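You operate a simulated robot arm through the tools that you are given. There is no shell and no other tool.

The job below is to be done with a simulated two-armed robot. You get a single attempt, and the scene is never put back.

TASK
Swap the heating unit from T2 over to T1.
Fine: pump off while the wheels turn; one wheel shut, the other fully open; tank knob to T1; pump on again.
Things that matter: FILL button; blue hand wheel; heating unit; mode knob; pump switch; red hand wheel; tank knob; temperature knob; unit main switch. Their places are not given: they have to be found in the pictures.

It is judged by the outcome, as a careful person would: the job done as asked, and still so three seconds after it is handed in. It fails if anything else is knocked over, pushed out of place, dropped, spilled or broken.

THE ROBOT
Two 7-joint arms with fingered hands on one trunk that stands fixed in place. Base frame: the origin is at the foot of the trunk, x ahead of it, y to its left, z up. Units: mm, rad, N and s.
The left shoulder is at [21, 184, 1324], the right one opposite. With the tool pointing down near the work surface each hand reaches from about 100 to 780 mm from the base axis, measured 20 degrees to its own side. Payload 4 kg a hand.
The TCP of each hand is the grasp point between the finger pads, 26 mm short of the fingertips. In the tool frame z runs along the fingers and y along their closing line. Largest opening 132 mm; the body of the gripper starts 73 mm behind the TCP. The gripper is a hand of 3 fingers: y runs from the thumb to the fingers, the wrist lies at [0, 0, -224] in the tool frame, and closing takes about 1.5 s.
Orientation is told as [roll, pitch, yaw] about the base's x, y, z axes, in that order, counted from this pose: with the fingers straight down and closing along the base's y, the tool's x points along the base's -x, its y along +y and its z along -z.

THE INTERFACE
- The arms move only by the tool move_arm. It takes "left_moves", "right_moves" or both (then of equal length, played together; a hand with none holds still); each is a list of rows, each a list of 6 numbers: the shift along the base's x, y, z in mm, then the turn, a rotation vector about the base's x, y, z in rad. In form: [[x, y, z, rx, ry, rz], ...]. A call has 1 to 20 rows; each row is the pose to reach, as a shift and turn from the pose commanded when the call began. "left_jaw" and "right_jaw" are, for a hand that has rows, the finger opening in mm, from 0 to 132, set as the call begins (left out, the last holds). Rows are played at 5 a second. More than 50 mm and 0.15 rad between two rows, or a gripper value outside its range, and nothing of the call is played. A pose out of reach is approached as far as the arm can. The call stops where the force on the tool passes 40 N (or 10 N more than at its start, if that is more) or the arm is blocked; 0.2 s more then pass. Each finger travels about 72 mm/s and halts on what it meets, pressing with about 25 N; the grip force reading is that of the motor and also rises with nothing between the fingers. The clock runs only during rows and for 0.2 s after the last one: add rows that repeat a pose to give the fingers time. The reply holds the time, the measured pose of the TCP, the force on the tool along the base axes, the opening and the grip force, in the units named above and with some noise, with the torque about the TCP (base axes, N m) and any sound that the robot's microphone picked up.
- Cameras (640 x 400 px; columns grow to the right, rows downward): "scene" is now at [74.9, -67.5, 1568.1]; the picture's right is [-0.71, -0.70, 0.02], its down [-0.33, 0.30, -0.89] and it looks along [0.62, -0.65, -0.45] (base axes); focal length 270 px, centre (320, 200). "left" rides on the left gripper at [-62, 3, -92] in its tool frame; the picture's right is [-0.05, -1.00, 0.00], its down [0.83, -0.04, -0.56] and it looks along [0.55, -0.03, 0.83] (tool axes); focal length 230 px, centre (320, 200). "right" rides on the right gripper at [62, 3, -92] in its tool frame; the picture's right is [-0.05, 1.00, 0.00], its down [-0.83, -0.04, -0.56] and it looks along [-0.55, -0.03, 0.83] (tool axes); focal length 230 px, centre (320, 200).
- capture(camera): a new picture of that camera. It takes no simulated time.
- slide_trunk(by): slides the trunk up (or, below 0, down) by that many mm; the arms and the scene camera ride with it, the base frame stays. It gives what a move gives, with no picture.
- hand_shape(shape, hand): the hand has 3 fingers and takes this shape, open, in about a second: jaw (thumb against the fingers, like two jaws); tri (thumb and two fingers); tip (a fingertip pinch); poke (one finger out to press); point (the index stretched); flat (the hand flat); cup (the hand cupped); fist (a fist). The gripper value then closes the fingers along that shape, each until it touches; the sizes above hold for jaw. It gives what a move gives, with no picture.
- pan_tilt(pan, tilt): turns the head with the scene camera to pan (to the left, within 1.501 rad either way) and tilt (down, from -0.506 to 1.204), counted from straight ahead of the robot. It gives what a move gives.
- pixel_to_xyz(camera, pixels): for up to 12 pixels [column, row] of the newest picture of that camera ("zoom" is the newest enlarged one), the place [x, y, z] in the base frame of the surface seen there, good to about 2 mm. It takes no simulated time.
- close_up(camera, box): a new picture of the part [left, top, right, bottom] of that camera's present view, enlarged. It takes no simulated time.
- hand_in(): hands the job in; it is judged then, once.

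Open the grippers and draw the arms clear of the work before you hand the job in, unless the task says otherwise.

The tools are called after "Emit:" by a JSON object that holds its "method" and its "body". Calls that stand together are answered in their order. move_arm: Moves the arms, as the interface text tells. Its arguments: {"type":"object","properties":{"left_moves":{"type":"array","items":{"type":"array","items":{"type":"number"}}},"left_jaw":{"type":"number"},"right_moves":{"type":"array","items":{"type":"array","items":{"type":"number"}}},"right_jaw":{"type":"number"}},"required":[]} The other tools are called the same way: slide_trunk (by) slides the trunk up or down; hand_shape (shape, hand) gives the hand a shape; pan_tilt (pan, tilt) turns the head that bears the scene camera; capture (camera) takes a picture; pixel_to_xyz (camera, pixels) gives the place of the surface under pixels of a picture; close_up (camera, box) takes an enlarged picture of a part of a camera's view; hand_in () hands the job in.

At the start:

```text
t: 0.0
left_eef_pos: [407.8, -63.6, 1332.7]
left_orientation: [0.001, 0.0, 0.001]
left_contact_force: [-0.6, -0.1, 0.4]
left_torque: [0.02, 0.0, 0.02]
left_finger_gap: 131.7
left_finger_force: 0.0
left_shape: jaw
right_eef_pos: [336.0, -355.2, 1386.4]
right_orientation: [-0.001, 0.0, -0.001]
right_contact_force: [-0.2, -0.2, -0.4]
right_torque: [0.01, -0.02, 0.02]
right_finger_gap: 132.1
right_finger_force: 0.0
right_shape: jaw
trunk travel left (down, up): [-350.0, 112.0]
head pan, tilt: [-0.796, 0.44]
```

scene: 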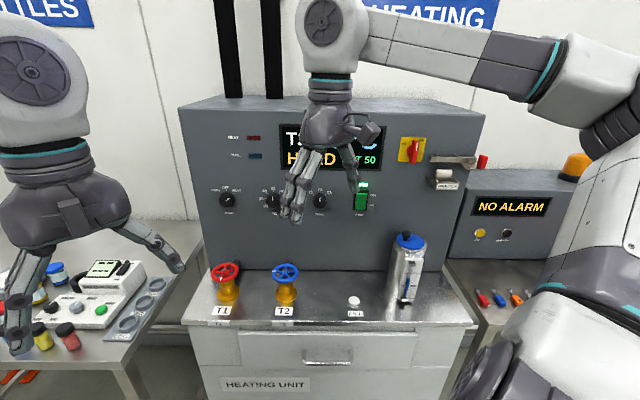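
right: 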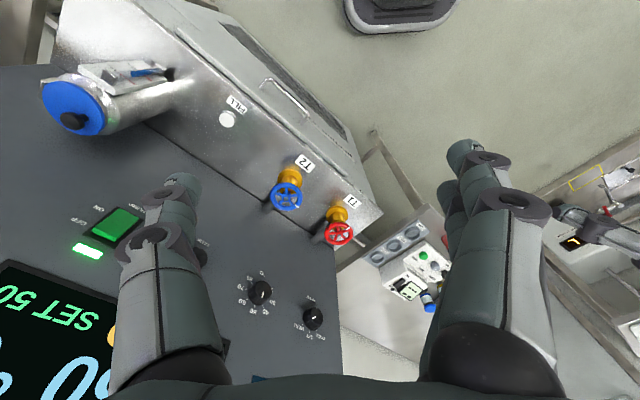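
left: 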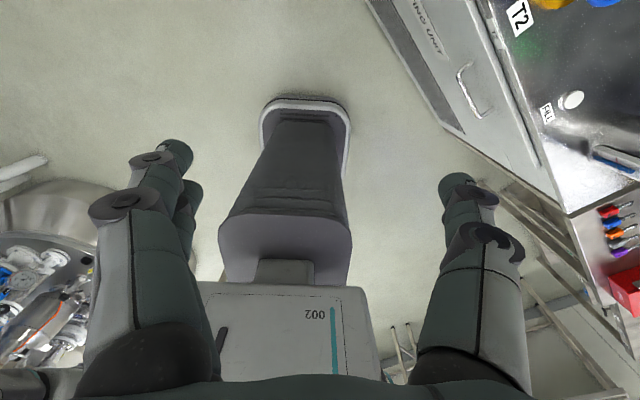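

The scene picture shows the heating unit panel with the red wheel (about 225,275, T1) and blue wheel (287,275, T2), knobs, and a green pump switch (361,197), partly hidden by an arm. I start by taking enlarged views.

Emit:
{"method": "close_up", "body": {"camera": "scene", "box": [180, 100, 340, 200]}}

Emit:
{"method": "close_up", "body": {"camera": "scene", "box": [320, 100, 480, 200]}}

Emit:
{"method": "close_up", "body": {"camera": "scene", "box": [180, 240, 340, 340]}}

Emit:
{"method": "close_up", "body": {"camera": "scene", "box": [200, 160, 400, 285]}}

```text
4.00 times, centred on (260, 150) of scene
```

zoom: 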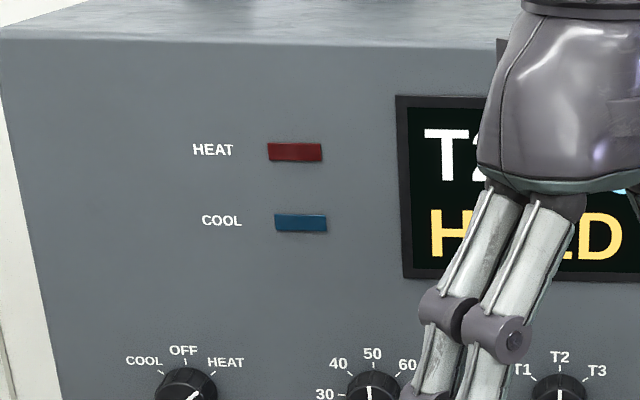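

```text
4.00 times, centred on (400, 150) of scene
```

zoom: 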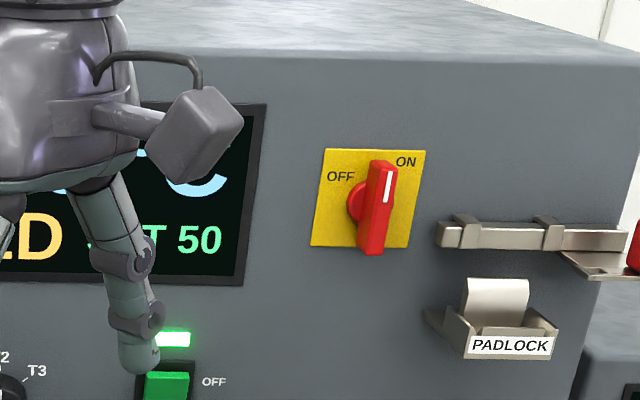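

```text
4.00 times, centred on (260, 290) of scene
```

zoom: 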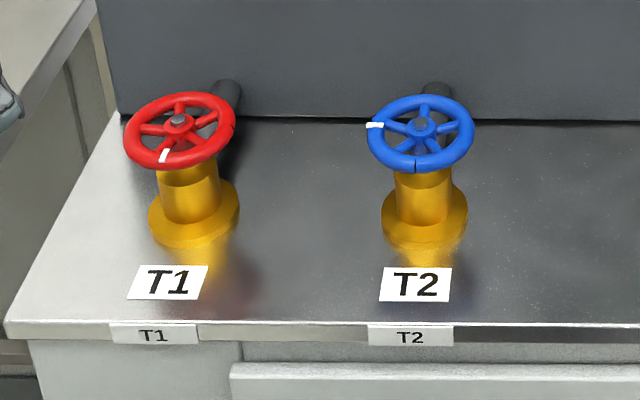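

```text
3.20 times, centred on (300, 222) of scene
```

zoom: 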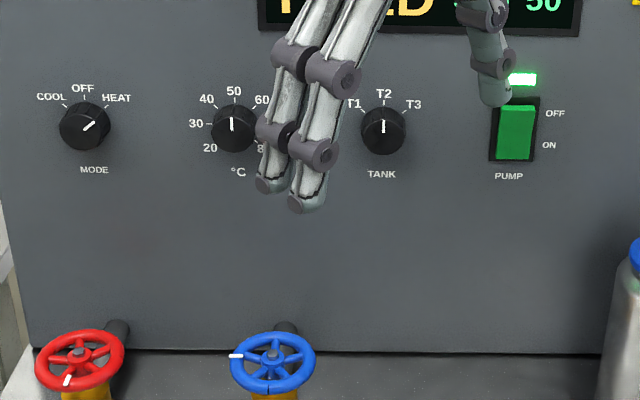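

The panel is clear: mode knob at HEAT, 50 °C, tank knob at T2, pump rocker green with ON/OFF labels. I read off places of the controls from the last zoom picture.

Emit:
{"method": "pixel_to_xyz", "body": {"camera": "zoom", "pixels": [[384, 130], [384, 112], [383, 165], [515, 115], [515, 150], [552, 115], [79, 352], [273, 357], [67, 381], [236, 356], [234, 125], [84, 125]]}}

Emit:
{"method": "pixel_to_xyz", "body": {"camera": "scene", "pixels": [[200, 240], [400, 180], [220, 320], [340, 320], [409, 150], [354, 302], [407, 240], [470, 320], [240, 130], [440, 130], [403, 270], [195, 315]]}}

```text
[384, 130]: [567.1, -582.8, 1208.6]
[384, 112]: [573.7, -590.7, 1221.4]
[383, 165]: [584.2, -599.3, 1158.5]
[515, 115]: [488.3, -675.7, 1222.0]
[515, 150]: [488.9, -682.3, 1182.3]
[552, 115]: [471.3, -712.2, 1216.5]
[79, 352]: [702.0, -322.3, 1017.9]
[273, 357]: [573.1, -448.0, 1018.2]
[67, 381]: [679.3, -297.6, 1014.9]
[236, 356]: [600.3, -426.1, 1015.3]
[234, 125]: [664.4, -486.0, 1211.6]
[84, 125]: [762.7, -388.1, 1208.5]
```

```text
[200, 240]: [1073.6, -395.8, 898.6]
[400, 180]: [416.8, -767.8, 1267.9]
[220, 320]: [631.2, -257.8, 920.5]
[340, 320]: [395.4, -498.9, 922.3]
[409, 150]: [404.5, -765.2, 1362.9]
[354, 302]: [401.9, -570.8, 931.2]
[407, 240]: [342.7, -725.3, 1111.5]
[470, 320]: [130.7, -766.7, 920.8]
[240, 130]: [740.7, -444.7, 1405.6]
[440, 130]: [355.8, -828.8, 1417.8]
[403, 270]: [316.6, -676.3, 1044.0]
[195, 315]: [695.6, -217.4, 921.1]
```

The panel is a vertical plane at 45° (x − y ≈ 1184), the tank knob sits near (567,-583,1208), the pump rocker near (489,-679,1202) with its lower half pressed in (ON). I first yaw the right hand to face the panel while moving a little nearer.

Emit:
{"method": "move_arm", "body": {"right_moves": [[8, -19, -7, 0, 0, -0.131], [15, -37, -13, 0, 0, -0.262], [23, -56, -20, 0, 0, -0.393], [31, -75, -27, 0, 0, -0.524], [38, -93, -33, 0, 0, -0.655], [46, -112, -40, 0, 0, -0.785]]}}

```text
t: 1.4
left_eef_pos: [410.4, -64.2, 1332.5]
left_orientation: [0.0, 0.0, 0.001]
left_contact_force: [0.9, 0.1, 0.1]
left_torque: [-0.04, 0.03, 0.01]
left_finger_gap: 132.1
left_finger_force: 0.1
left_shape: jaw
right_eef_pos: [385.2, -467.1, 1347.2]
right_orientation: [0.001, 0.0, -0.786]
right_contact_force: [0.2, -0.8, 0.4]
right_torque: [0.01, 0.01, 0.0]
right_finger_gap: 132.2
right_finger_force: 0.0
right_shape: jaw
trunk travel left (down, up): [-350.0, 112.0]
head pan, tilt: [-0.796, 0.44]
```

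The yaw went as planned. Now I pitch the right hand about the panel's horizontal axis so the fingers point at the panel.

Emit:
{"method": "move_arm", "body": {"right_moves": [[3, -3, -4, -0.101, -0.101, 0], [6, -6, -7, -0.202, -0.202, 0], [9, -9, -11, -0.303, -0.303, 0], [12, -12, -14, -0.404, -0.404, 0], [15, -15, -18, -0.505, -0.505, 0], [18, -18, -22, -0.606, -0.606, 0], [21, -21, -25, -0.707, -0.707, 0], [24, -24, -29, -0.808, -0.808, 0], [27, -27, -32, -0.909, -0.909, 0], [30, -30, -36, -1.01, -1.01, 0], [33, -33, -40, -1.1107, -1.1107, 0]]}}

Emit:
{"method": "hand_shape", "body": {"hand": "right", "shape": "poke"}}

Emit:
{"method": "capture", "body": {"camera": "scene"}}

Emit:
{"method": "capture", "body": {"camera": "right"}}

```text
t: 3.8
left_eef_pos: [405.9, -63.5, 1335.3]
left_orientation: [-0.001, -0.001, 0.001]
left_contact_force: [0.1, -0.3, 0.4]
left_torque: [-0.01, -0.03, -0.01]
left_finger_gap: 132.1
left_finger_force: 0.1
left_shape: jaw
right_eef_pos: [434.1, -510.6, 1338.9]
right_orientation: [-0.205, -1.558, -0.577]
right_contact_force: [-0.9, -0.4, -0.2]
right_torque: [0.0, 0.02, 0.01]
right_finger_gap: 132.0
right_finger_force: 0.1
right_shape: jaw
right hand out of reach, approached as far as the arm can: row 7, 8, 10, 11
trunk travel left (down, up): [-350.0, 112.0]
head pan, tilt: [-0.796, 0.44]
```

```text
t: 4.7
left_eef_pos: [409.9, -65.0, 1334.1]
left_orientation: [0.0, 0.0, 0.0]
left_contact_force: [-0.3, -0.5, 0.1]
left_torque: [-0.02, 0.03, -0.01]
left_finger_gap: 131.9
left_finger_force: 0.1
left_shape: jaw
right_eef_pos: [436.4, -509.5, 1337.8]
right_orientation: [-0.294, -1.554, -0.491]
right_contact_force: [-1.0, 0.8, -0.6]
right_torque: [0.04, -0.02, 0.0]
right_finger_gap: 0.0
right_finger_force: 0.0
right_shape: poke
trunk travel left (down, up): [-350.0, 112.0]
head pan, tilt: [-0.796, 0.44]
```

```text
taken
```

scene: 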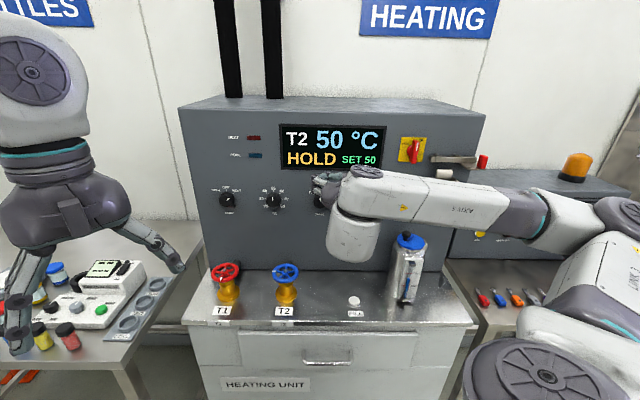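

```text
taken
```

right: 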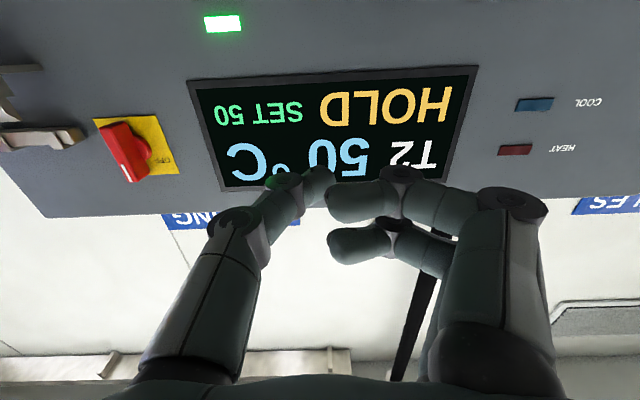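

The display now shows T2, 50 °C, HOLD; some pitch rows ran out of reach because the wrist is too close in. I move the hand sideways and lower in front of the pump switch, keeping about 150 mm off the panel, and look again.

Emit:
{"method": "move_arm", "body": {"right_moves": [[-7, -16, -16, 0, 0, 0], [-15, -32, -32, 0, 0, 0], [-22, -48, -48, 0, 0, 0], [-30, -64, -64, 0, 0, 0], [-37, -80, -80, 0, 0, 0], [-37, -80, -80, 0, 0, 0]]}}

Emit:
{"method": "capture", "body": {"camera": "scene"}}

Emit:
{"method": "capture", "body": {"camera": "right"}}

```text
t: 6.1
left_eef_pos: [408.6, -63.4, 1333.1]
left_orientation: [0.001, -0.002, 0.0]
left_contact_force: [-0.6, -0.5, 0.9]
left_torque: [0.03, 0.0, 0.02]
left_finger_gap: 131.7
left_finger_force: 0.1
left_shape: jaw
right_eef_pos: [389.6, -591.2, 1318.8]
right_orientation: [-0.08, -1.543, -0.701]
right_contact_force: [-0.4, 0.4, 0.3]
right_torque: [0.0, -0.01, 0.06]
right_finger_gap: 0.1
right_finger_force: 0.0
right_shape: poke
right hand out of reach, approached as far as the arm can: row 1, 2, 3, 4, 5, 6
trunk travel left (down, up): [-350.0, 112.0]
head pan, tilt: [-0.796, 0.44]
```

```text
taken
```

scene: 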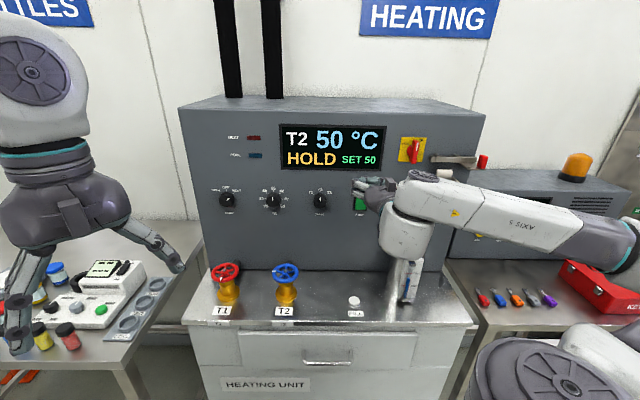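

```text
taken
```

right: 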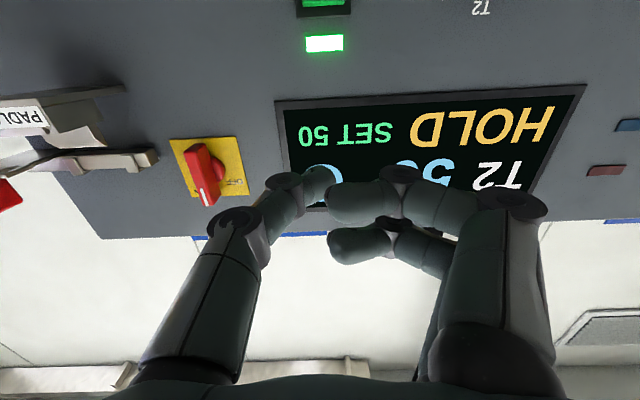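

The hand stays at z≈1319 instead of the commanded 1227, so this arm posture is at a limit. I look closely at the hand and read some places on the arm to understand the clearance.

Emit:
{"method": "close_up", "body": {"camera": "scene", "box": [320, 150, 480, 250]}}

Emit:
{"method": "pixel_to_xyz", "body": {"camera": "scene", "pixels": [[358, 187], [375, 205], [405, 255], [405, 225], [470, 210], [560, 235], [630, 255], [430, 185], [410, 285], [408, 238]]}}

Emit:
{"method": "pixel_to_xyz", "body": {"camera": "right", "pixels": [[325, 180], [340, 205], [345, 245], [320, 195], [322, 44], [322, 5]]}}

```text
4.00 times, centred on (400, 200) of scene
```

zoom: 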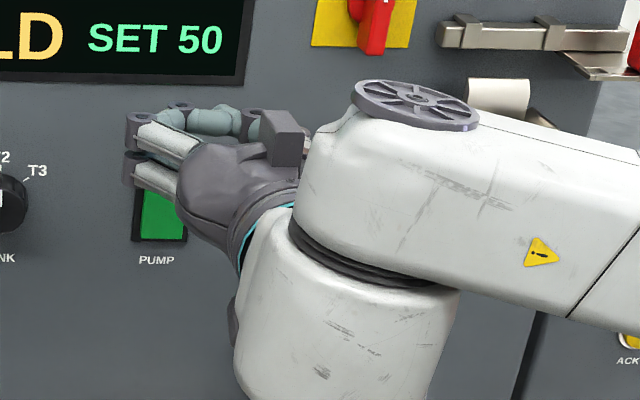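

```text
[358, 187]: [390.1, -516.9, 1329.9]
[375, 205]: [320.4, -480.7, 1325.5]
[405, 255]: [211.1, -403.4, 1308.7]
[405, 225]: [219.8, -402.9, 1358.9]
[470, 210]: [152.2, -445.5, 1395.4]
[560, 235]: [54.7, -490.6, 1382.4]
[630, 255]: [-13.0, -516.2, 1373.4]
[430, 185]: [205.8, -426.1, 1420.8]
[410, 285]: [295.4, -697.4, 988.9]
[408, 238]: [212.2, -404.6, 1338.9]
```

```text
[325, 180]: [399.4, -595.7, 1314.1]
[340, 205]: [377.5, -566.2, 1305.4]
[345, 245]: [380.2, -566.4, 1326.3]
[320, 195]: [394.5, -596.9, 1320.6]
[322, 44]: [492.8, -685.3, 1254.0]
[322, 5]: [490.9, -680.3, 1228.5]
```

The hand is tightly folded near the shoulder (wrist only ~330 mm from it), so I push it toward the panel by ~60 mm to open up the elbow, still staying ~85 mm off the panel, and check how the reach behaves.

Emit:
{"method": "move_arm", "body": {"right_moves": [[11, -10, 0, 0, 0, 0], [22, -20, 0, 0, 0, 0], [34, -30, 0, 0, 0, 0], [45, -40, 0, 0, 0, 0], [45, -40, 0, 0, 0, 0]]}}

```text
t: 7.3
left_eef_pos: [408.8, -63.9, 1334.1]
left_orientation: [0.0, 0.001, 0.001]
left_contact_force: [-0.2, -0.4, 0.0]
left_torque: [0.02, 0.0, -0.01]
left_finger_gap: 132.1
left_finger_force: 0.0
left_shape: jaw
right_eef_pos: [431.1, -629.8, 1338.1]
right_orientation: [-0.095, -1.557, -0.689]
right_contact_force: [0.3, 0.5, -0.8]
right_torque: [0.0, 0.0, 0.0]
right_finger_gap: 0.0
right_finger_force: 0.1
right_shape: poke
right hand out of reach, approached as far as the arm can: row 1, 2, 3, 4, 5
trunk travel left (down, up): [-350.0, 112.0]
head pan, tilt: [-0.796, 0.44]
```

The reach limit keeps the horizontal hand at about shoulder height (z≈1338 vs the knob row at 1208), so lowering the trunk by ~120 mm should bring it to the controls. First I check what lies below the arms.

Emit:
{"method": "capture", "body": {"camera": "scene"}}

Emit:
{"method": "pixel_to_xyz", "body": {"camera": "scene", "pixels": [[590, 285], [560, 280], [500, 300], [610, 345], [545, 375], [480, 380], [110, 268], [60, 335], [140, 310], [30, 345], [180, 265], [100, 340]]}}

Emit:
{"method": "capture", "body": {"camera": "left"}}

```text
taken
```

scene: 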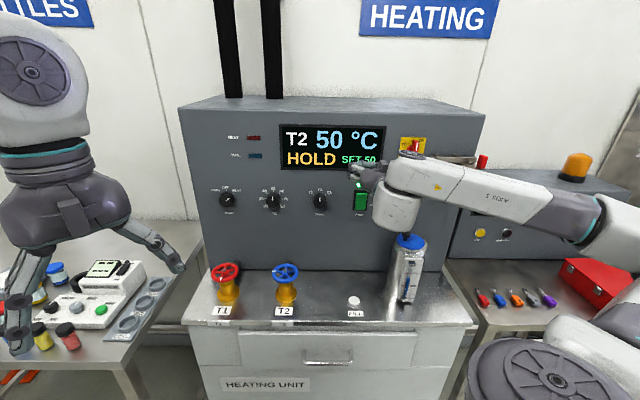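

```text
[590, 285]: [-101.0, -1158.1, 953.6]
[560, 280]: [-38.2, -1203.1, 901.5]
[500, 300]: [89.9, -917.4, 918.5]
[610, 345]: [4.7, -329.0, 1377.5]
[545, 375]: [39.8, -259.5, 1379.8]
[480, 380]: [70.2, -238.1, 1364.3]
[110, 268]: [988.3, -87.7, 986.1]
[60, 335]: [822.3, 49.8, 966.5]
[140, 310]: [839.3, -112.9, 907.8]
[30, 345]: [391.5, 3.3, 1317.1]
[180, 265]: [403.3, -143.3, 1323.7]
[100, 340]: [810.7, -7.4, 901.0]
```

```text
taken
```

left: 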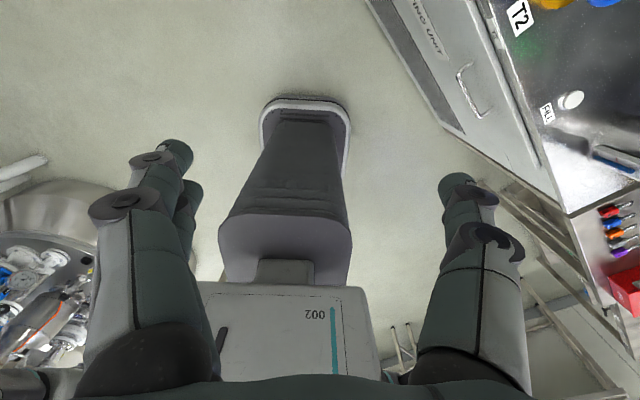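

Everything below both arms lies under z≈1110, so it is safe to lower the trunk 120 mm.

Emit:
{"method": "slide_trunk", "body": {"by": -120}}

Emit:
{"method": "capture", "body": {"camera": "scene"}}

Emit:
{"method": "capture", "body": {"camera": "right"}}

```text
t: 8.8
left_eef_pos: [408.2, -63.3, 1215.6]
left_orientation: [0.001, 0.0, 0.002]
left_contact_force: [-0.1, 0.5, 0.9]
left_torque: [-0.02, 0.01, 0.05]
left_finger_gap: 131.7
left_finger_force: 0.0
left_shape: jaw
right_eef_pos: [431.3, -628.9, 1218.6]
right_orientation: [-2.366, -1.569, 1.583]
right_contact_force: [0.0, -0.5, 0.5]
right_torque: [-0.01, 0.01, -0.01]
right_finger_gap: 0.0
right_finger_force: 0.0
right_shape: poke
trunk travel left (down, up): [-230.0, 232.0]
head pan, tilt: [-0.796, 0.44]
```

```text
taken
```

scene: 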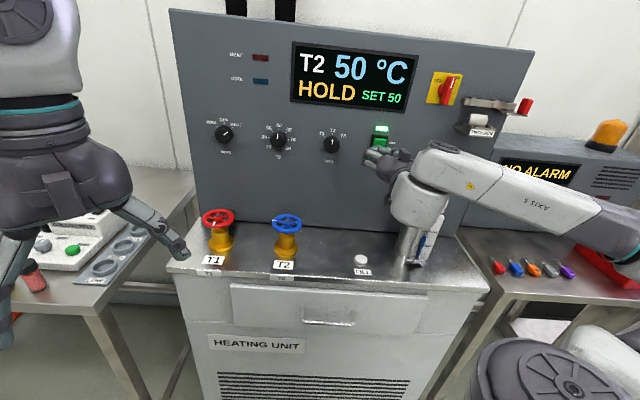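

```text
taken
```

right: 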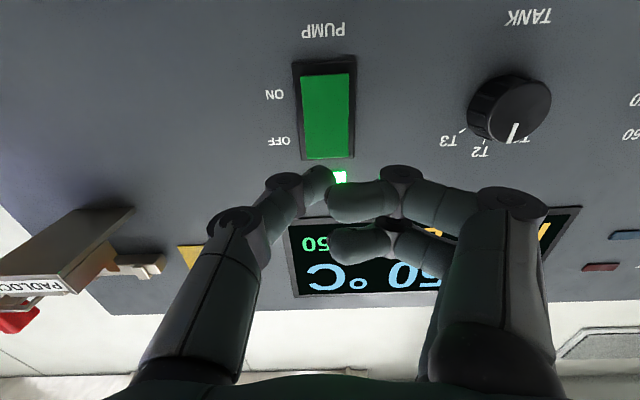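

The hand is now level with the controls (TCP at d≈750 of panel 837). The poke shape shows all fingers rather curled, so I back off 40 mm and try the "point" shape to compare.

Emit:
{"method": "move_arm", "body": {"right_moves": [[-14, 14, 0, 0, 0, 0], [-28, 28, 0, 0, 0, 0]]}}

Emit:
{"method": "hand_shape", "body": {"hand": "right", "shape": "point"}}

Emit:
{"method": "capture", "body": {"camera": "right"}}

Emit:
{"method": "close_up", "body": {"camera": "scene", "box": [320, 110, 480, 210]}}

```text
t: 9.4
left_eef_pos: [409.0, -64.5, 1214.3]
left_orientation: [0.0, -0.001, -0.001]
left_contact_force: [-0.2, 0.1, 0.3]
left_torque: [0.01, 0.03, -0.02]
left_finger_gap: 131.7
left_finger_force: 0.2
left_shape: jaw
right_eef_pos: [405.7, -605.7, 1220.0]
right_orientation: [-1.488, -1.571, 0.702]
right_contact_force: [0.3, -0.2, -0.8]
right_torque: [-0.03, -0.02, 0.03]
right_finger_gap: 0.1
right_finger_force: 0.1
right_shape: poke
right hand out of reach, approached as far as the arm can: row 2
trunk travel left (down, up): [-230.0, 232.0]
head pan, tilt: [-0.796, 0.44]
```

```text
t: 10.3
left_eef_pos: [409.2, -63.2, 1214.2]
left_orientation: [0.0, 0.0, 0.001]
left_contact_force: [0.5, 0.1, 0.0]
left_torque: [0.01, -0.01, 0.03]
left_finger_gap: 131.8
left_finger_force: 0.1
left_shape: jaw
right_eef_pos: [406.0, -605.1, 1219.5]
right_orientation: [-0.676, -1.57, -0.108]
right_contact_force: [0.3, -0.3, -0.8]
right_torque: [0.0, 0.0, 0.05]
right_finger_gap: 0.0
right_finger_force: 0.0
right_shape: point
trunk travel left (down, up): [-230.0, 232.0]
head pan, tilt: [-0.796, 0.44]
```

```text
taken
```

right: 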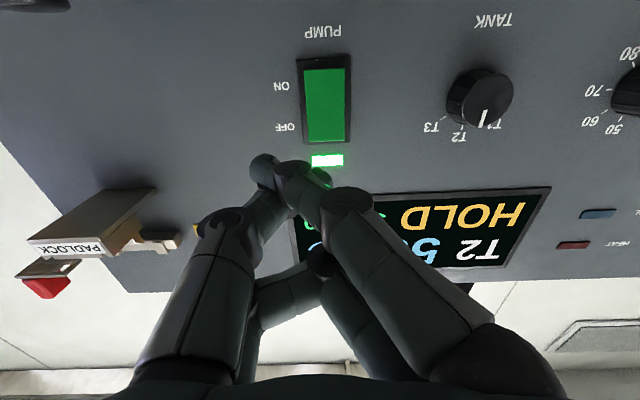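

```text
4.00 times, centred on (400, 160) of scene
```

zoom: 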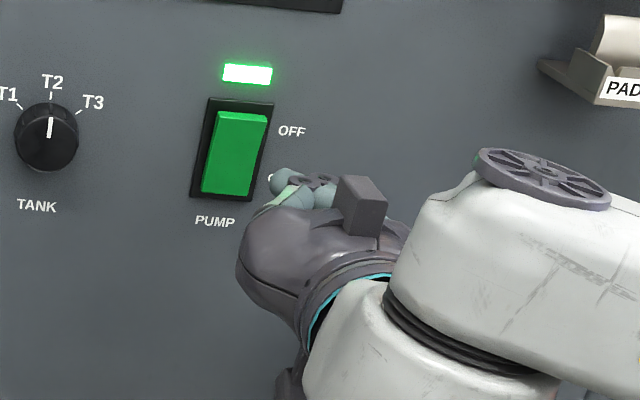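

The fingers appear mid-motion in the point shape, so I let a few still rows pass and look again.

Emit:
{"method": "move_arm", "body": {"right_moves": [[0, 0, 0, 0, 0, 0], [0, 0, 0, 0, 0, 0], [0, 0, 0, 0, 0, 0], [0, 0, 0, 0, 0, 0], [0, 0, 0, 0, 0, 0]]}}

Emit:
{"method": "capture", "body": {"camera": "right"}}

Emit:
{"method": "pixel_to_xyz", "body": {"camera": "right", "pixels": [[262, 165], [262, 180], [290, 185], [318, 175], [350, 200], [220, 220]]}}

```text
t: 11.5
left_eef_pos: [408.7, -63.4, 1213.6]
left_orientation: [-0.001, 0.001, 0.001]
left_contact_force: [0.3, 0.0, -0.3]
left_torque: [0.01, 0.0, -0.02]
left_finger_gap: 132.1
left_finger_force: 0.1
left_shape: jaw
right_eef_pos: [406.0, -604.4, 1218.5]
right_orientation: [-0.625, -1.567, -0.158]
right_contact_force: [0.0, 0.2, -0.4]
right_torque: [0.01, -0.01, 0.0]
right_finger_gap: 0.0
right_finger_force: 0.1
right_shape: point
trunk travel left (down, up): [-230.0, 232.0]
head pan, tilt: [-0.796, 0.44]
```

```text
taken
```

right: 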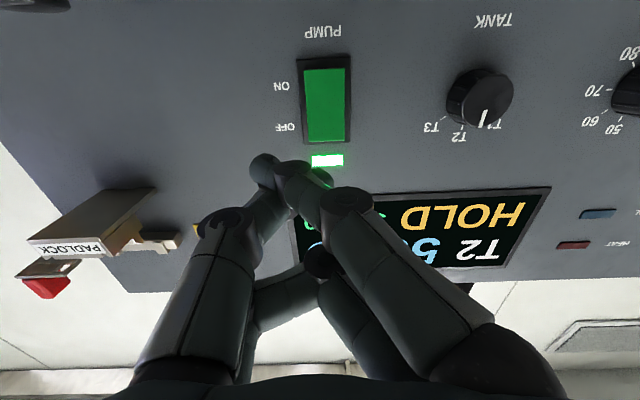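

```text
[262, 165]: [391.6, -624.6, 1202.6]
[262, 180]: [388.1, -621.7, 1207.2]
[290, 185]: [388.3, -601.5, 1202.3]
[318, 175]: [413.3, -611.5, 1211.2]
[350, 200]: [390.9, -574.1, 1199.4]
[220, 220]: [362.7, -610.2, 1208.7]
```

In "point" the index and thumb tips end nearly level, so "poke" (thumb tip centred and ahead) looks better for pressing. I return to poke and measure how far the tip stands ahead of the knuckles.

Emit:
{"method": "hand_shape", "body": {"hand": "right", "shape": "poke"}}

Emit:
{"method": "move_arm", "body": {"right_moves": [[0, 0, 0, 0, 0, 0], [0, 0, 0, 0, 0, 0], [0, 0, 0, 0, 0, 0]]}}

Emit:
{"method": "close_up", "body": {"camera": "right", "box": [200, 100, 440, 250]}}

Emit:
{"method": "close_up", "body": {"camera": "scene", "box": [340, 120, 420, 170]}}

```text
t: 12.4
left_eef_pos: [409.6, -63.9, 1213.3]
left_orientation: [0.0, -0.001, 0.001]
left_contact_force: [-0.5, 0.0, -0.7]
left_torque: [0.0, 0.01, 0.02]
left_finger_gap: 131.9
left_finger_force: 0.0
left_shape: jaw
right_eef_pos: [406.3, -604.1, 1218.9]
right_orientation: [-0.622, -1.57, -0.161]
right_contact_force: [0.4, -0.2, 0.1]
right_torque: [0.02, 0.03, -0.02]
right_finger_gap: 0.1
right_finger_force: 0.0
right_shape: poke
trunk travel left (down, up): [-230.0, 232.0]
head pan, tilt: [-0.796, 0.44]
```

```text
t: 13.2
left_eef_pos: [409.5, -63.7, 1213.4]
left_orientation: [0.001, 0.0, 0.003]
left_contact_force: [0.2, -0.1, 0.1]
left_torque: [0.01, 0.0, -0.01]
left_finger_gap: 131.8
left_finger_force: 0.0
left_shape: jaw
right_eef_pos: [406.0, -604.2, 1218.9]
right_orientation: [-0.633, -1.571, -0.152]
right_contact_force: [0.2, 0.1, -0.1]
right_torque: [0.0, -0.03, 0.01]
right_finger_gap: 0.0
right_finger_force: 0.0
right_shape: poke
trunk travel left (down, up): [-230.0, 232.0]
head pan, tilt: [-0.796, 0.44]
```

```text
2.67 times, centred on (320, 175) of right
```

zoom: 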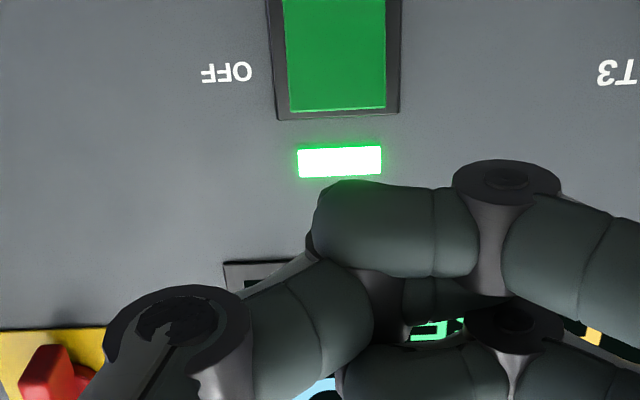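

```text
8.00 times, centred on (380, 145) of scene
```

zoom: 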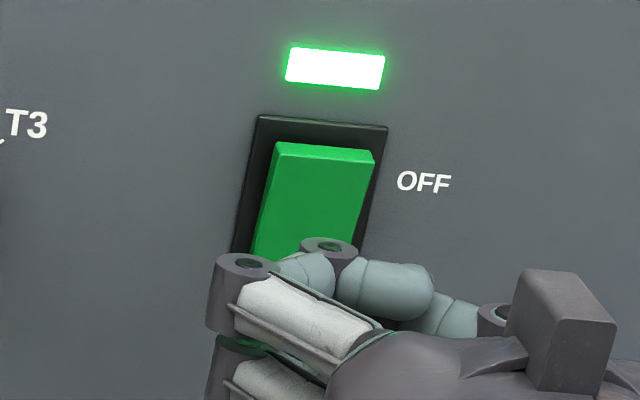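

The hand looks fully closed in this shape. I command a wide gripper value to see how poke looks when open.

Emit:
{"method": "move_arm", "body": {"right_moves": [[0, 0, 0, 0, 0, 0], [0, 0, 0, 0, 0, 0], [0, 0, 0, 0, 0, 0], [0, 0, 0, 0, 0, 0], [0, 0, 0, 0, 0, 0], [0, 0, 0, 0, 0, 0], [0, 0, 0, 0, 0, 0]], "right_jaw": 132}}

Emit:
{"method": "capture", "body": {"camera": "right"}}

Emit:
{"method": "close_up", "body": {"camera": "scene", "box": [340, 110, 436, 170]}}

```text
t: 14.8
left_eef_pos: [408.7, -64.3, 1213.9]
left_orientation: [0.0, 0.0, 0.002]
left_contact_force: [0.4, 0.4, 0.2]
left_torque: [0.0, 0.0, -0.04]
left_finger_gap: 132.1
left_finger_force: 0.1
left_shape: jaw
right_eef_pos: [406.2, -604.4, 1218.2]
right_orientation: [-0.639, -1.57, -0.147]
right_contact_force: [0.3, 0.8, 0.2]
right_torque: [0.04, -0.01, -0.02]
right_finger_gap: 0.0
right_finger_force: 0.2
right_shape: poke
trunk travel left (down, up): [-230.0, 232.0]
head pan, tilt: [-0.796, 0.44]
```

```text
taken
```

right: 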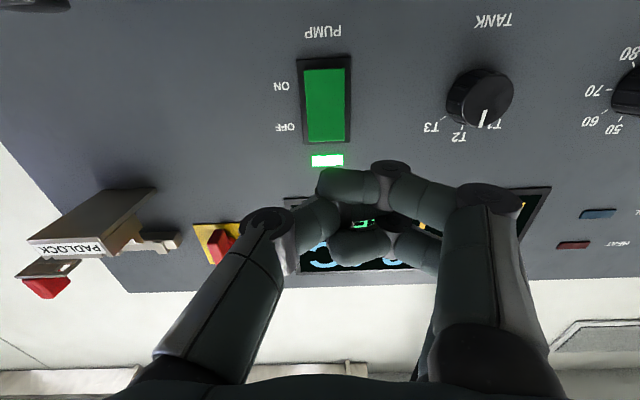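

```text
6.67 times, centred on (388, 140) of scene
```

zoom: 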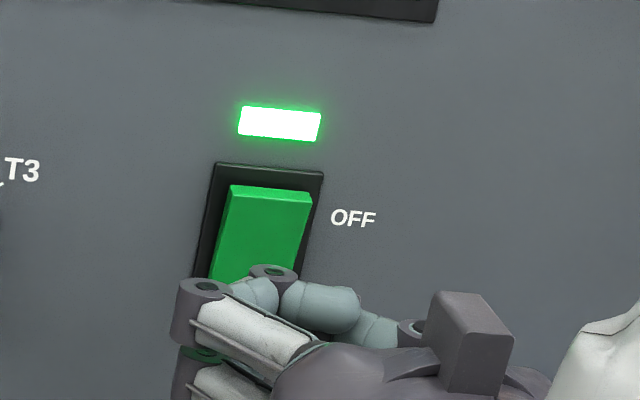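

Poke is not useful coming from that state (thumb blocked by the index). I try the "tip" pinch shape, which should give a compact, centred tip.

Emit:
{"method": "hand_shape", "body": {"hand": "right", "shape": "tip"}}

Emit:
{"method": "move_arm", "body": {"right_moves": [[0, 0, 0, 0, 0, 0], [0, 0, 0, 0, 0, 0], [0, 0, 0, 0, 0, 0], [0, 0, 0, 0, 0, 0]]}}

Emit:
{"method": "capture", "body": {"camera": "right"}}

Emit:
{"method": "close_up", "body": {"camera": "scene", "box": [340, 110, 436, 170]}}

```text
t: 15.7
left_eef_pos: [409.0, -63.8, 1212.7]
left_orientation: [0.0, 0.001, 0.002]
left_contact_force: [-0.6, 0.3, -0.5]
left_torque: [0.02, 0.02, -0.03]
left_finger_gap: 131.9
left_finger_force: 0.1
left_shape: jaw
right_eef_pos: [406.9, -604.6, 1218.3]
right_orientation: [-0.62, -1.57, -0.166]
right_contact_force: [-0.3, 0.2, 0.1]
right_torque: [0.0, 0.0, 0.02]
right_finger_gap: 131.8
right_finger_force: 0.1
right_shape: tip
trunk travel left (down, up): [-230.0, 232.0]
head pan, tilt: [-0.796, 0.44]
```

```text
t: 16.7
left_eef_pos: [408.8, -63.2, 1214.4]
left_orientation: [0.0, 0.0, 0.0]
left_contact_force: [0.5, -0.7, -0.2]
left_torque: [-0.01, 0.0, -0.02]
left_finger_gap: 131.8
left_finger_force: 0.0
left_shape: jaw
right_eef_pos: [406.9, -604.7, 1218.2]
right_orientation: [-0.647, -1.569, -0.139]
right_contact_force: [-0.3, -0.7, -0.2]
right_torque: [0.0, 0.01, -0.02]
right_finger_gap: 132.1
right_finger_force: 0.1
right_shape: tip
trunk travel left (down, up): [-230.0, 232.0]
head pan, tilt: [-0.796, 0.44]
```

```text
taken
```

right: 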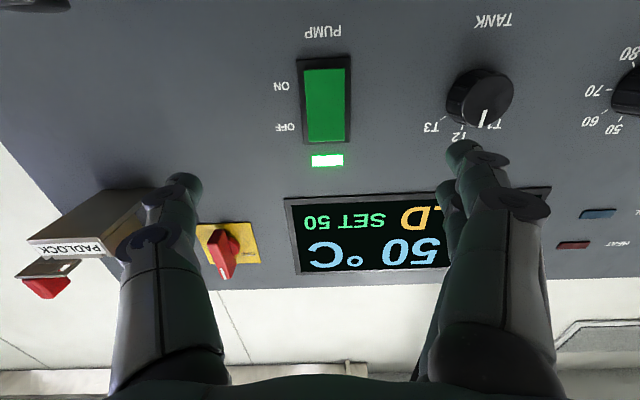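

```text
6.67 times, centred on (388, 140) of scene
```

zoom: 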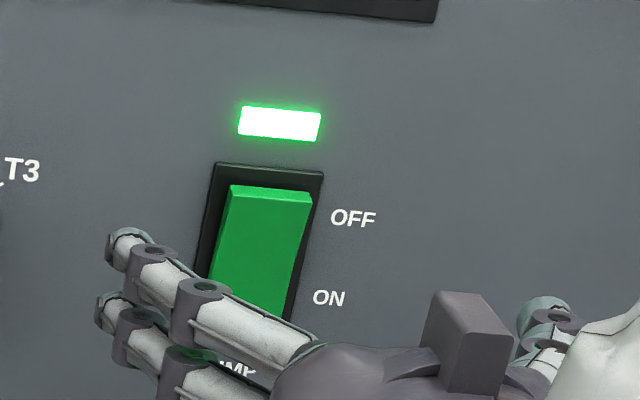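

The tip shape opens wide now; I close it fully to see where the pinch point comes to lie.

Emit:
{"method": "move_arm", "body": {"right_moves": [[0, 0, 0, 0, 0, 0], [0, 0, 0, 0, 0, 0], [0, 0, 0, 0, 0, 0], [0, 0, 0, 0, 0, 0], [0, 0, 0, 0, 0, 0], [0, 0, 0, 0, 0, 0], [0, 0, 0, 0, 0, 0], [0, 0, 0, 0, 0, 0]], "right_jaw": 0}}

Emit:
{"method": "capture", "body": {"camera": "right"}}

Emit:
{"method": "close_up", "body": {"camera": "scene", "box": [340, 110, 436, 170]}}

```text
t: 18.5
left_eef_pos: [409.4, -64.6, 1213.0]
left_orientation: [0.0, -0.001, 0.001]
left_contact_force: [-0.4, -0.1, 0.0]
left_torque: [0.05, -0.01, -0.01]
left_finger_gap: 131.9
left_finger_force: 0.0
left_shape: jaw
right_eef_pos: [407.0, -605.8, 1218.3]
right_orientation: [-0.627, -1.568, -0.156]
right_contact_force: [-0.4, 0.2, -0.2]
right_torque: [0.01, 0.0, 0.02]
right_finger_gap: 0.2
right_finger_force: 25.0
right_shape: tip
trunk travel left (down, up): [-230.0, 232.0]
head pan, tilt: [-0.796, 0.44]
```

```text
taken
```

right: 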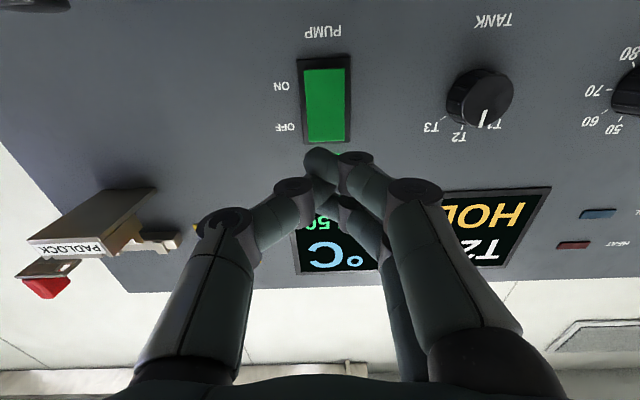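

```text
6.67 times, centred on (388, 140) of scene
```

zoom: 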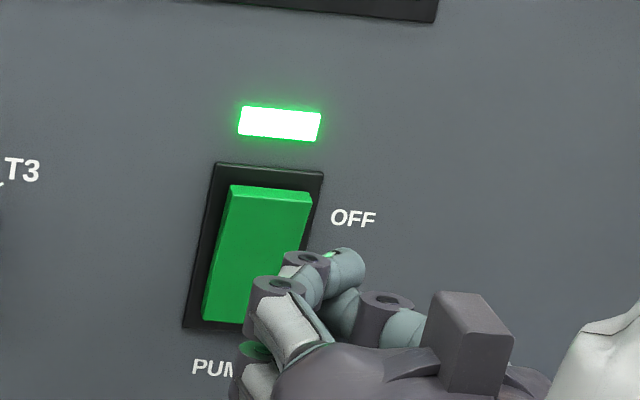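

The three fingertips meet near the tool axis. I measure their places to know which one will touch first.

Emit:
{"method": "close_up", "body": {"camera": "right", "box": [240, 125, 400, 225]}}

Emit:
{"method": "pixel_to_xyz", "body": {"camera": "right", "pixels": [[318, 152], [320, 165], [330, 195], [355, 157], [345, 205], [340, 170], [295, 185], [415, 190], [325, 65], [325, 105], [325, 138], [300, 100]]}}

```text
4.00 times, centred on (320, 175) of right
```

zoom: 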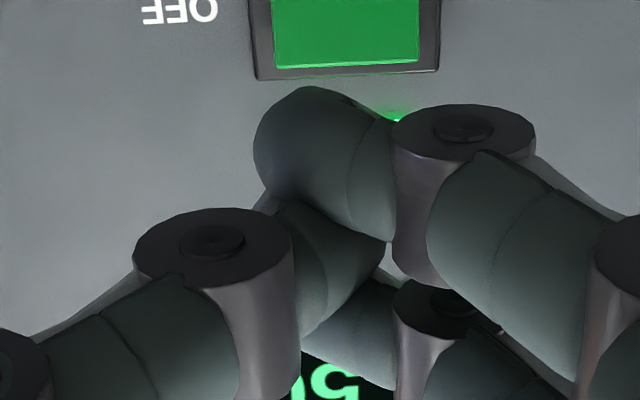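

```text
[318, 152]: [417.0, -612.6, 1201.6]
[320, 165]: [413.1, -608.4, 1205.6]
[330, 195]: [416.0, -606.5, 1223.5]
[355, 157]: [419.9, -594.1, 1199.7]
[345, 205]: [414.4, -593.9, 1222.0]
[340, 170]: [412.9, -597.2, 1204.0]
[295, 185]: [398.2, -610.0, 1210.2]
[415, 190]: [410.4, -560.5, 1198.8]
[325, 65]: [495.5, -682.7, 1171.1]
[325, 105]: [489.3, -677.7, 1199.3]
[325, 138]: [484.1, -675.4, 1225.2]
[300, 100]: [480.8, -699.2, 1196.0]
```

The rocker spans z 1171–1225 (top at d≈820, bottom d≈833), and the lower fingertip leads at z≈TCP−12. I approach so that the lower fingertip faces the rocker's upper (OFF) half, stopping ~15 mm short.

Emit:
{"method": "move_arm", "body": {"right_moves": [[11, -10, 4, 0, 0, 0], [22, -20, 8, 0, 0, 0], [33, -29, 12, 0, 0, 0], [44, -39, 12, 0, 0, 0], [55, -49, 12, 0, 0, 0], [55, -49, 12, 0, 0, 0]]}}

Emit:
{"method": "capture", "body": {"camera": "right"}}

Emit:
{"method": "close_up", "body": {"camera": "scene", "box": [340, 100, 436, 160]}}

```text
t: 19.9
left_eef_pos: [409.7, -63.7, 1213.9]
left_orientation: [0.0, 0.0, 0.002]
left_contact_force: [0.0, 0.1, -0.4]
left_torque: [0.0, -0.02, 0.01]
left_finger_gap: 131.8
left_finger_force: 0.2
left_shape: jaw
right_eef_pos: [461.9, -654.5, 1231.8]
right_orientation: [-2.029, -1.571, 1.244]
right_contact_force: [-0.3, -0.4, -0.4]
right_torque: [-0.01, 0.01, 0.02]
right_finger_gap: 0.1
right_finger_force: 25.1
right_shape: tip
trunk travel left (down, up): [-230.0, 232.0]
head pan, tilt: [-0.796, 0.44]
```

```text
taken
```

right: 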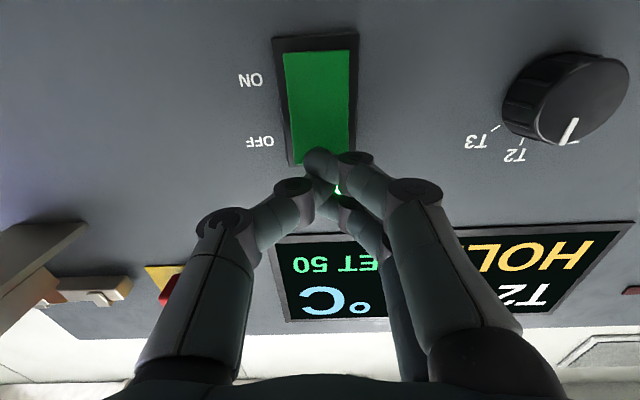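

```text
6.67 times, centred on (388, 130) of scene
```

zoom: 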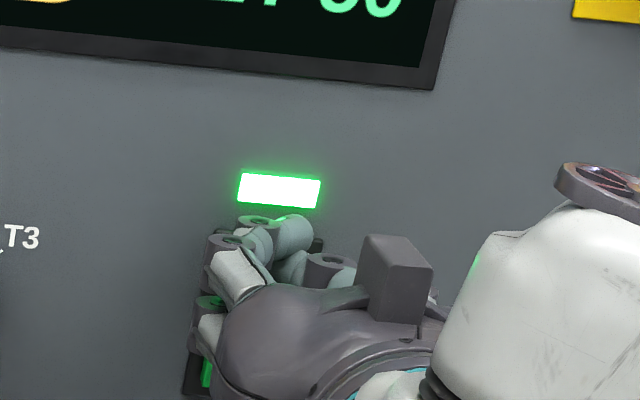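

The tip is now ~15 mm off the rocker. I verify the tip position against the rocker before pressing.

Emit:
{"method": "close_up", "body": {"camera": "right", "box": [240, 100, 400, 200]}}

Emit:
{"method": "pixel_to_xyz", "body": {"camera": "right", "pixels": [[318, 152], [320, 165], [330, 195], [355, 157], [322, 145], [322, 100], [322, 60], [345, 205]]}}

```text
4.00 times, centred on (320, 150) of right
```

zoom: 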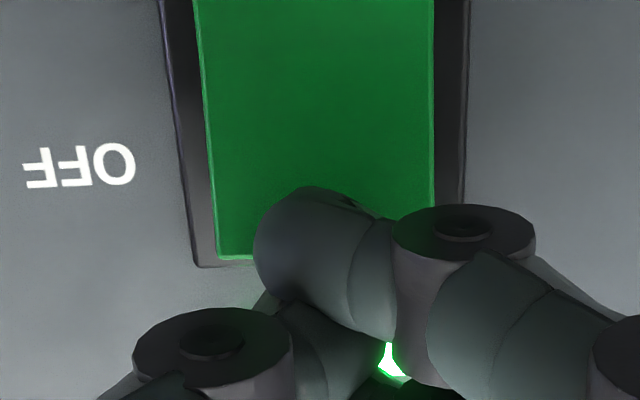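

```text
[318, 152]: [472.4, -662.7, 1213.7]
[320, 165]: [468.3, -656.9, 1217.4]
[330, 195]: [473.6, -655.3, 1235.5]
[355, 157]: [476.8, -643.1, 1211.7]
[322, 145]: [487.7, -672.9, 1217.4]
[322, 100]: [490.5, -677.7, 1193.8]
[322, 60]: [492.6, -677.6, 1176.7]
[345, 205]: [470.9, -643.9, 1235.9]
```

Gap is about 17 mm and the lower fingertip covers the upper half of the rocker. I lower 3 mm and press straight in by up to 28 mm, then draw back.

Emit:
{"method": "move_arm", "body": {"right_moves": [[3.5, -3.5, -3, 0, 0, 0], [7, -7, -3, 0, 0, 0], [10, -10, -3, 0, 0, 0], [13, -13, -3, 0, 0, 0], [15, -15, -3, 0, 0, 0], [17, -17, -3, 0, 0, 0], [18.5, -18.5, -3, 0, 0, 0], [20, -20, -3, 0, 0, 0]]}}

Emit:
{"method": "capture", "body": {"camera": "right"}}

Emit:
{"method": "capture", "body": {"camera": "scene"}}

```text
t: 21.2
left_eef_pos: [404.0, -60.5, 1215.7]
left_orientation: [-0.004, -0.004, 0.001]
left_contact_force: [-0.2, -0.5, -0.4]
left_torque: [-0.02, -0.02, 0.05]
left_finger_gap: 131.8
left_finger_force: 0.0
left_shape: jaw
right_eef_pos: [472.5, -664.4, 1232.2]
right_orientation: [2.903, -1.568, 2.598]
right_contact_force: [-24.7, 19.0, 1.7]
right_torque: [0.17, 0.19, -0.11]
right_finger_gap: 0.1
right_finger_force: 25.0
right_shape: tip
trunk travel left (down, up): [-230.0, 232.0]
head pan, tilt: [-0.796, 0.44]
stopped in row 6 (right hand): the force on the tool passed its limit at 44 N (the readings are from after the stop); the commanded pose is now the measured one
```

```text
taken
```

right: 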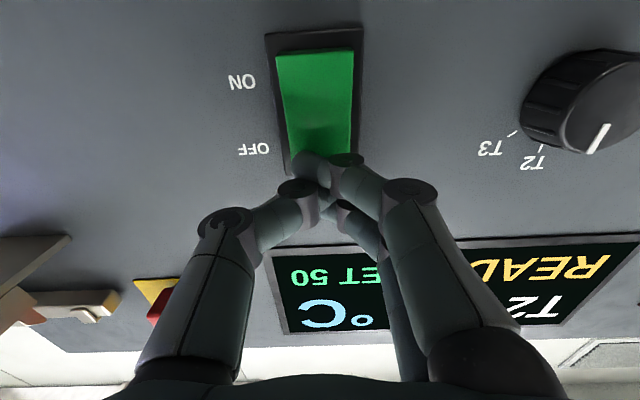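

```text
taken
```

scene: 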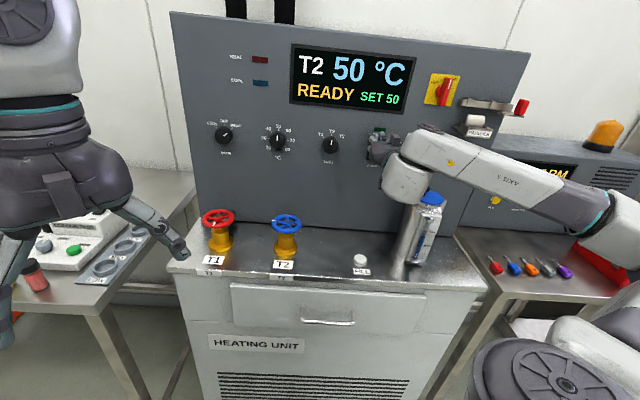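

The display changed from HOLD to READY and the lamp above the rocker went out: the pump is off. I draw back 50 mm and check the rocker.

Emit:
{"method": "move_arm", "body": {"right_moves": [[-9, 9, 0, 0, 0, 0], [-18, 18, 0, 0, 0, 0], [-27, 27, 0, 0, 0, 0], [-35, 35, 0, 0, 0, 0]]}}

Emit:
{"method": "capture", "body": {"camera": "right"}}

Emit:
{"method": "close_up", "body": {"camera": "scene", "box": [280, 40, 440, 140]}}

```text
t: 22.2
left_eef_pos: [409.1, -63.6, 1214.7]
left_orientation: [0.0, 0.0, 0.001]
left_contact_force: [-0.4, -0.7, 0.2]
left_torque: [0.0, -0.01, 0.0]
left_finger_gap: 132.0
left_finger_force: 0.1
left_shape: jaw
right_eef_pos: [442.9, -632.2, 1227.4]
right_orientation: [-0.314, -1.569, -0.471]
right_contact_force: [0.7, 0.2, -0.2]
right_torque: [-0.01, -0.02, -0.03]
right_finger_gap: 0.1
right_finger_force: 25.5
right_shape: tip
trunk travel left (down, up): [-230.0, 232.0]
head pan, tilt: [-0.796, 0.44]
```

```text
taken
```

right: 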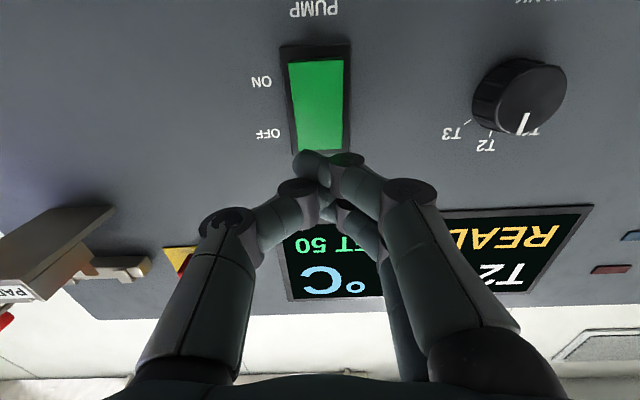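

```text
4.00 times, centred on (360, 90) of scene
```

zoom: 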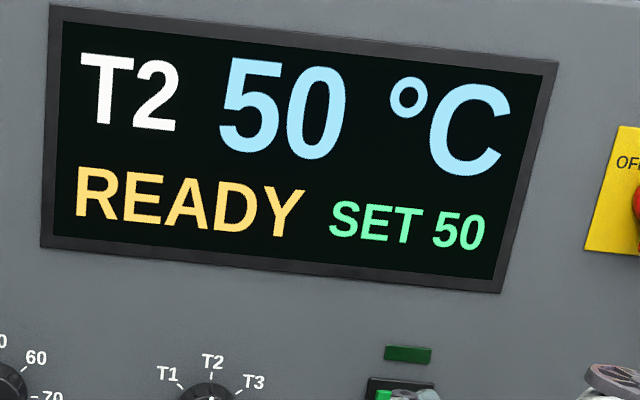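

The rocker is flipped to OFF and the display shows READY. Next, I draw the right hand back and turn it fingers-down, heading toward a spot above and before the wheels.

Emit:
{"method": "move_arm", "body": {"right_moves": [[-14, 14, 0, 0, 0, 0], [-28, 28, 0, 0, 0, 0], [-24, 48, 2, 0.101, 0.101, 0], [-18, 68, 5, 0.202, 0.202, 0], [-10, 88, 7, 0.303, 0.303, 0], [-2, 105, 9, 0.404, 0.404, 0], [6, 122, 12, 0.505, 0.505, 0], [14, 140, 14, 0.606, 0.606, 0], [22, 158, 16, 0.707, 0.707, 0], [30, 175, 19, 0.808, 0.808, 0], [38, 192, 21, 0.909, 0.909, 0], [46, 208, 23, 1.01, 1.01, 0], [52, 222, 23, 1.1107, 1.1107, 0]]}}

Emit:
{"method": "capture", "body": {"camera": "scene"}}

```text
t: 25.0
left_eef_pos: [411.7, -64.7, 1212.1]
left_orientation: [0.001, 0.003, 0.002]
left_contact_force: [0.9, -0.4, -0.2]
left_torque: [-0.01, 0.02, 0.0]
left_finger_gap: 132.0
left_finger_force: 0.1
left_shape: jaw
right_eef_pos: [497.1, -411.1, 1250.3]
right_orientation: [0.001, 0.005, -0.786]
right_contact_force: [-0.5, 0.2, -0.3]
right_torque: [0.02, 0.01, 0.02]
right_finger_gap: 0.0
right_finger_force: 25.2
right_shape: tip
trunk travel left (down, up): [-230.0, 232.0]
head pan, tilt: [-0.796, 0.44]
```

```text
taken
```

scene: 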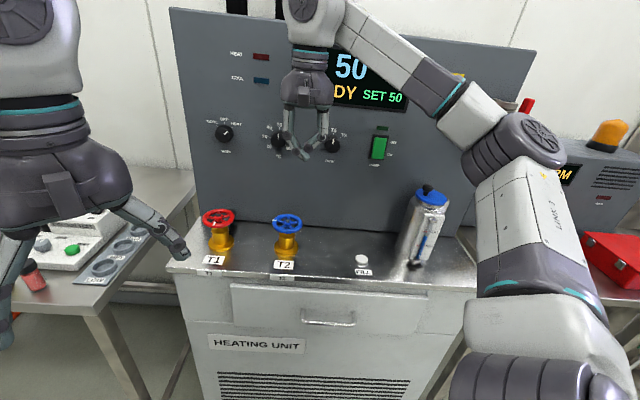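

The hand points down again at (497,-411,1250). Now I take close views of both wheels from the scene and right cameras.

Emit:
{"method": "close_up", "body": {"camera": "scene", "box": [190, 195, 318, 275]}}

Emit:
{"method": "capture", "body": {"camera": "right"}}

Emit:
{"method": "close_up", "body": {"camera": "scene", "box": [360, 110, 424, 150]}}

```text
5.00 times, centred on (254, 235) of scene
```

zoom: 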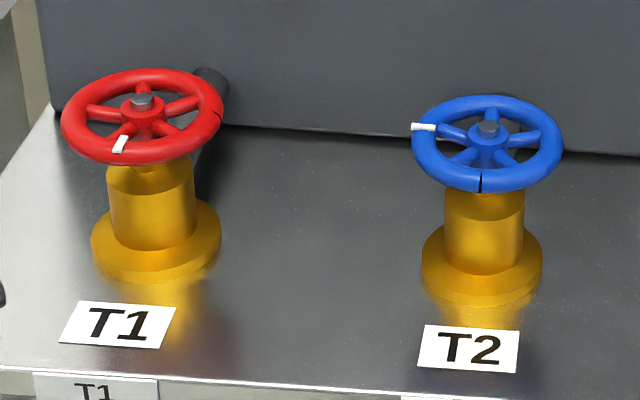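

```text
taken
```

right: 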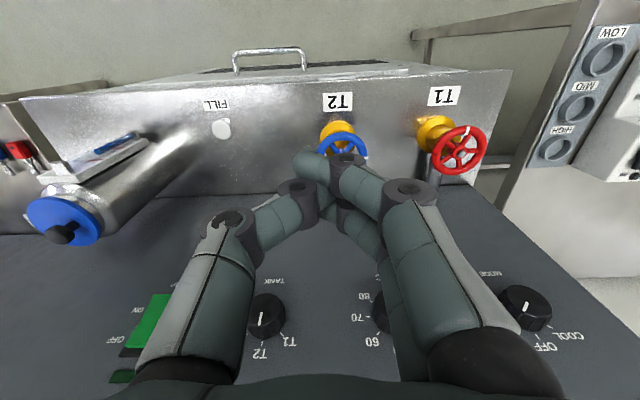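

```text
10.00 times, centred on (392, 130) of scene
```

zoom: 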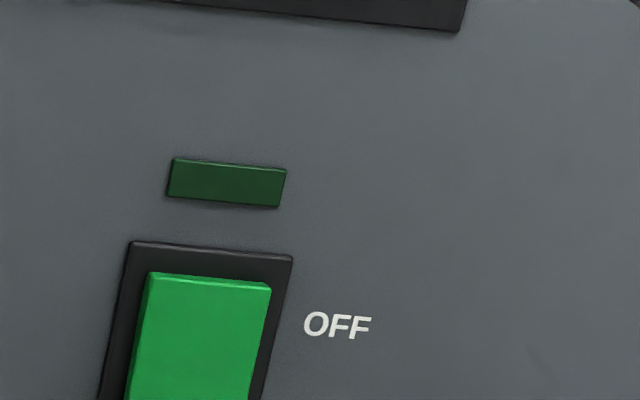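

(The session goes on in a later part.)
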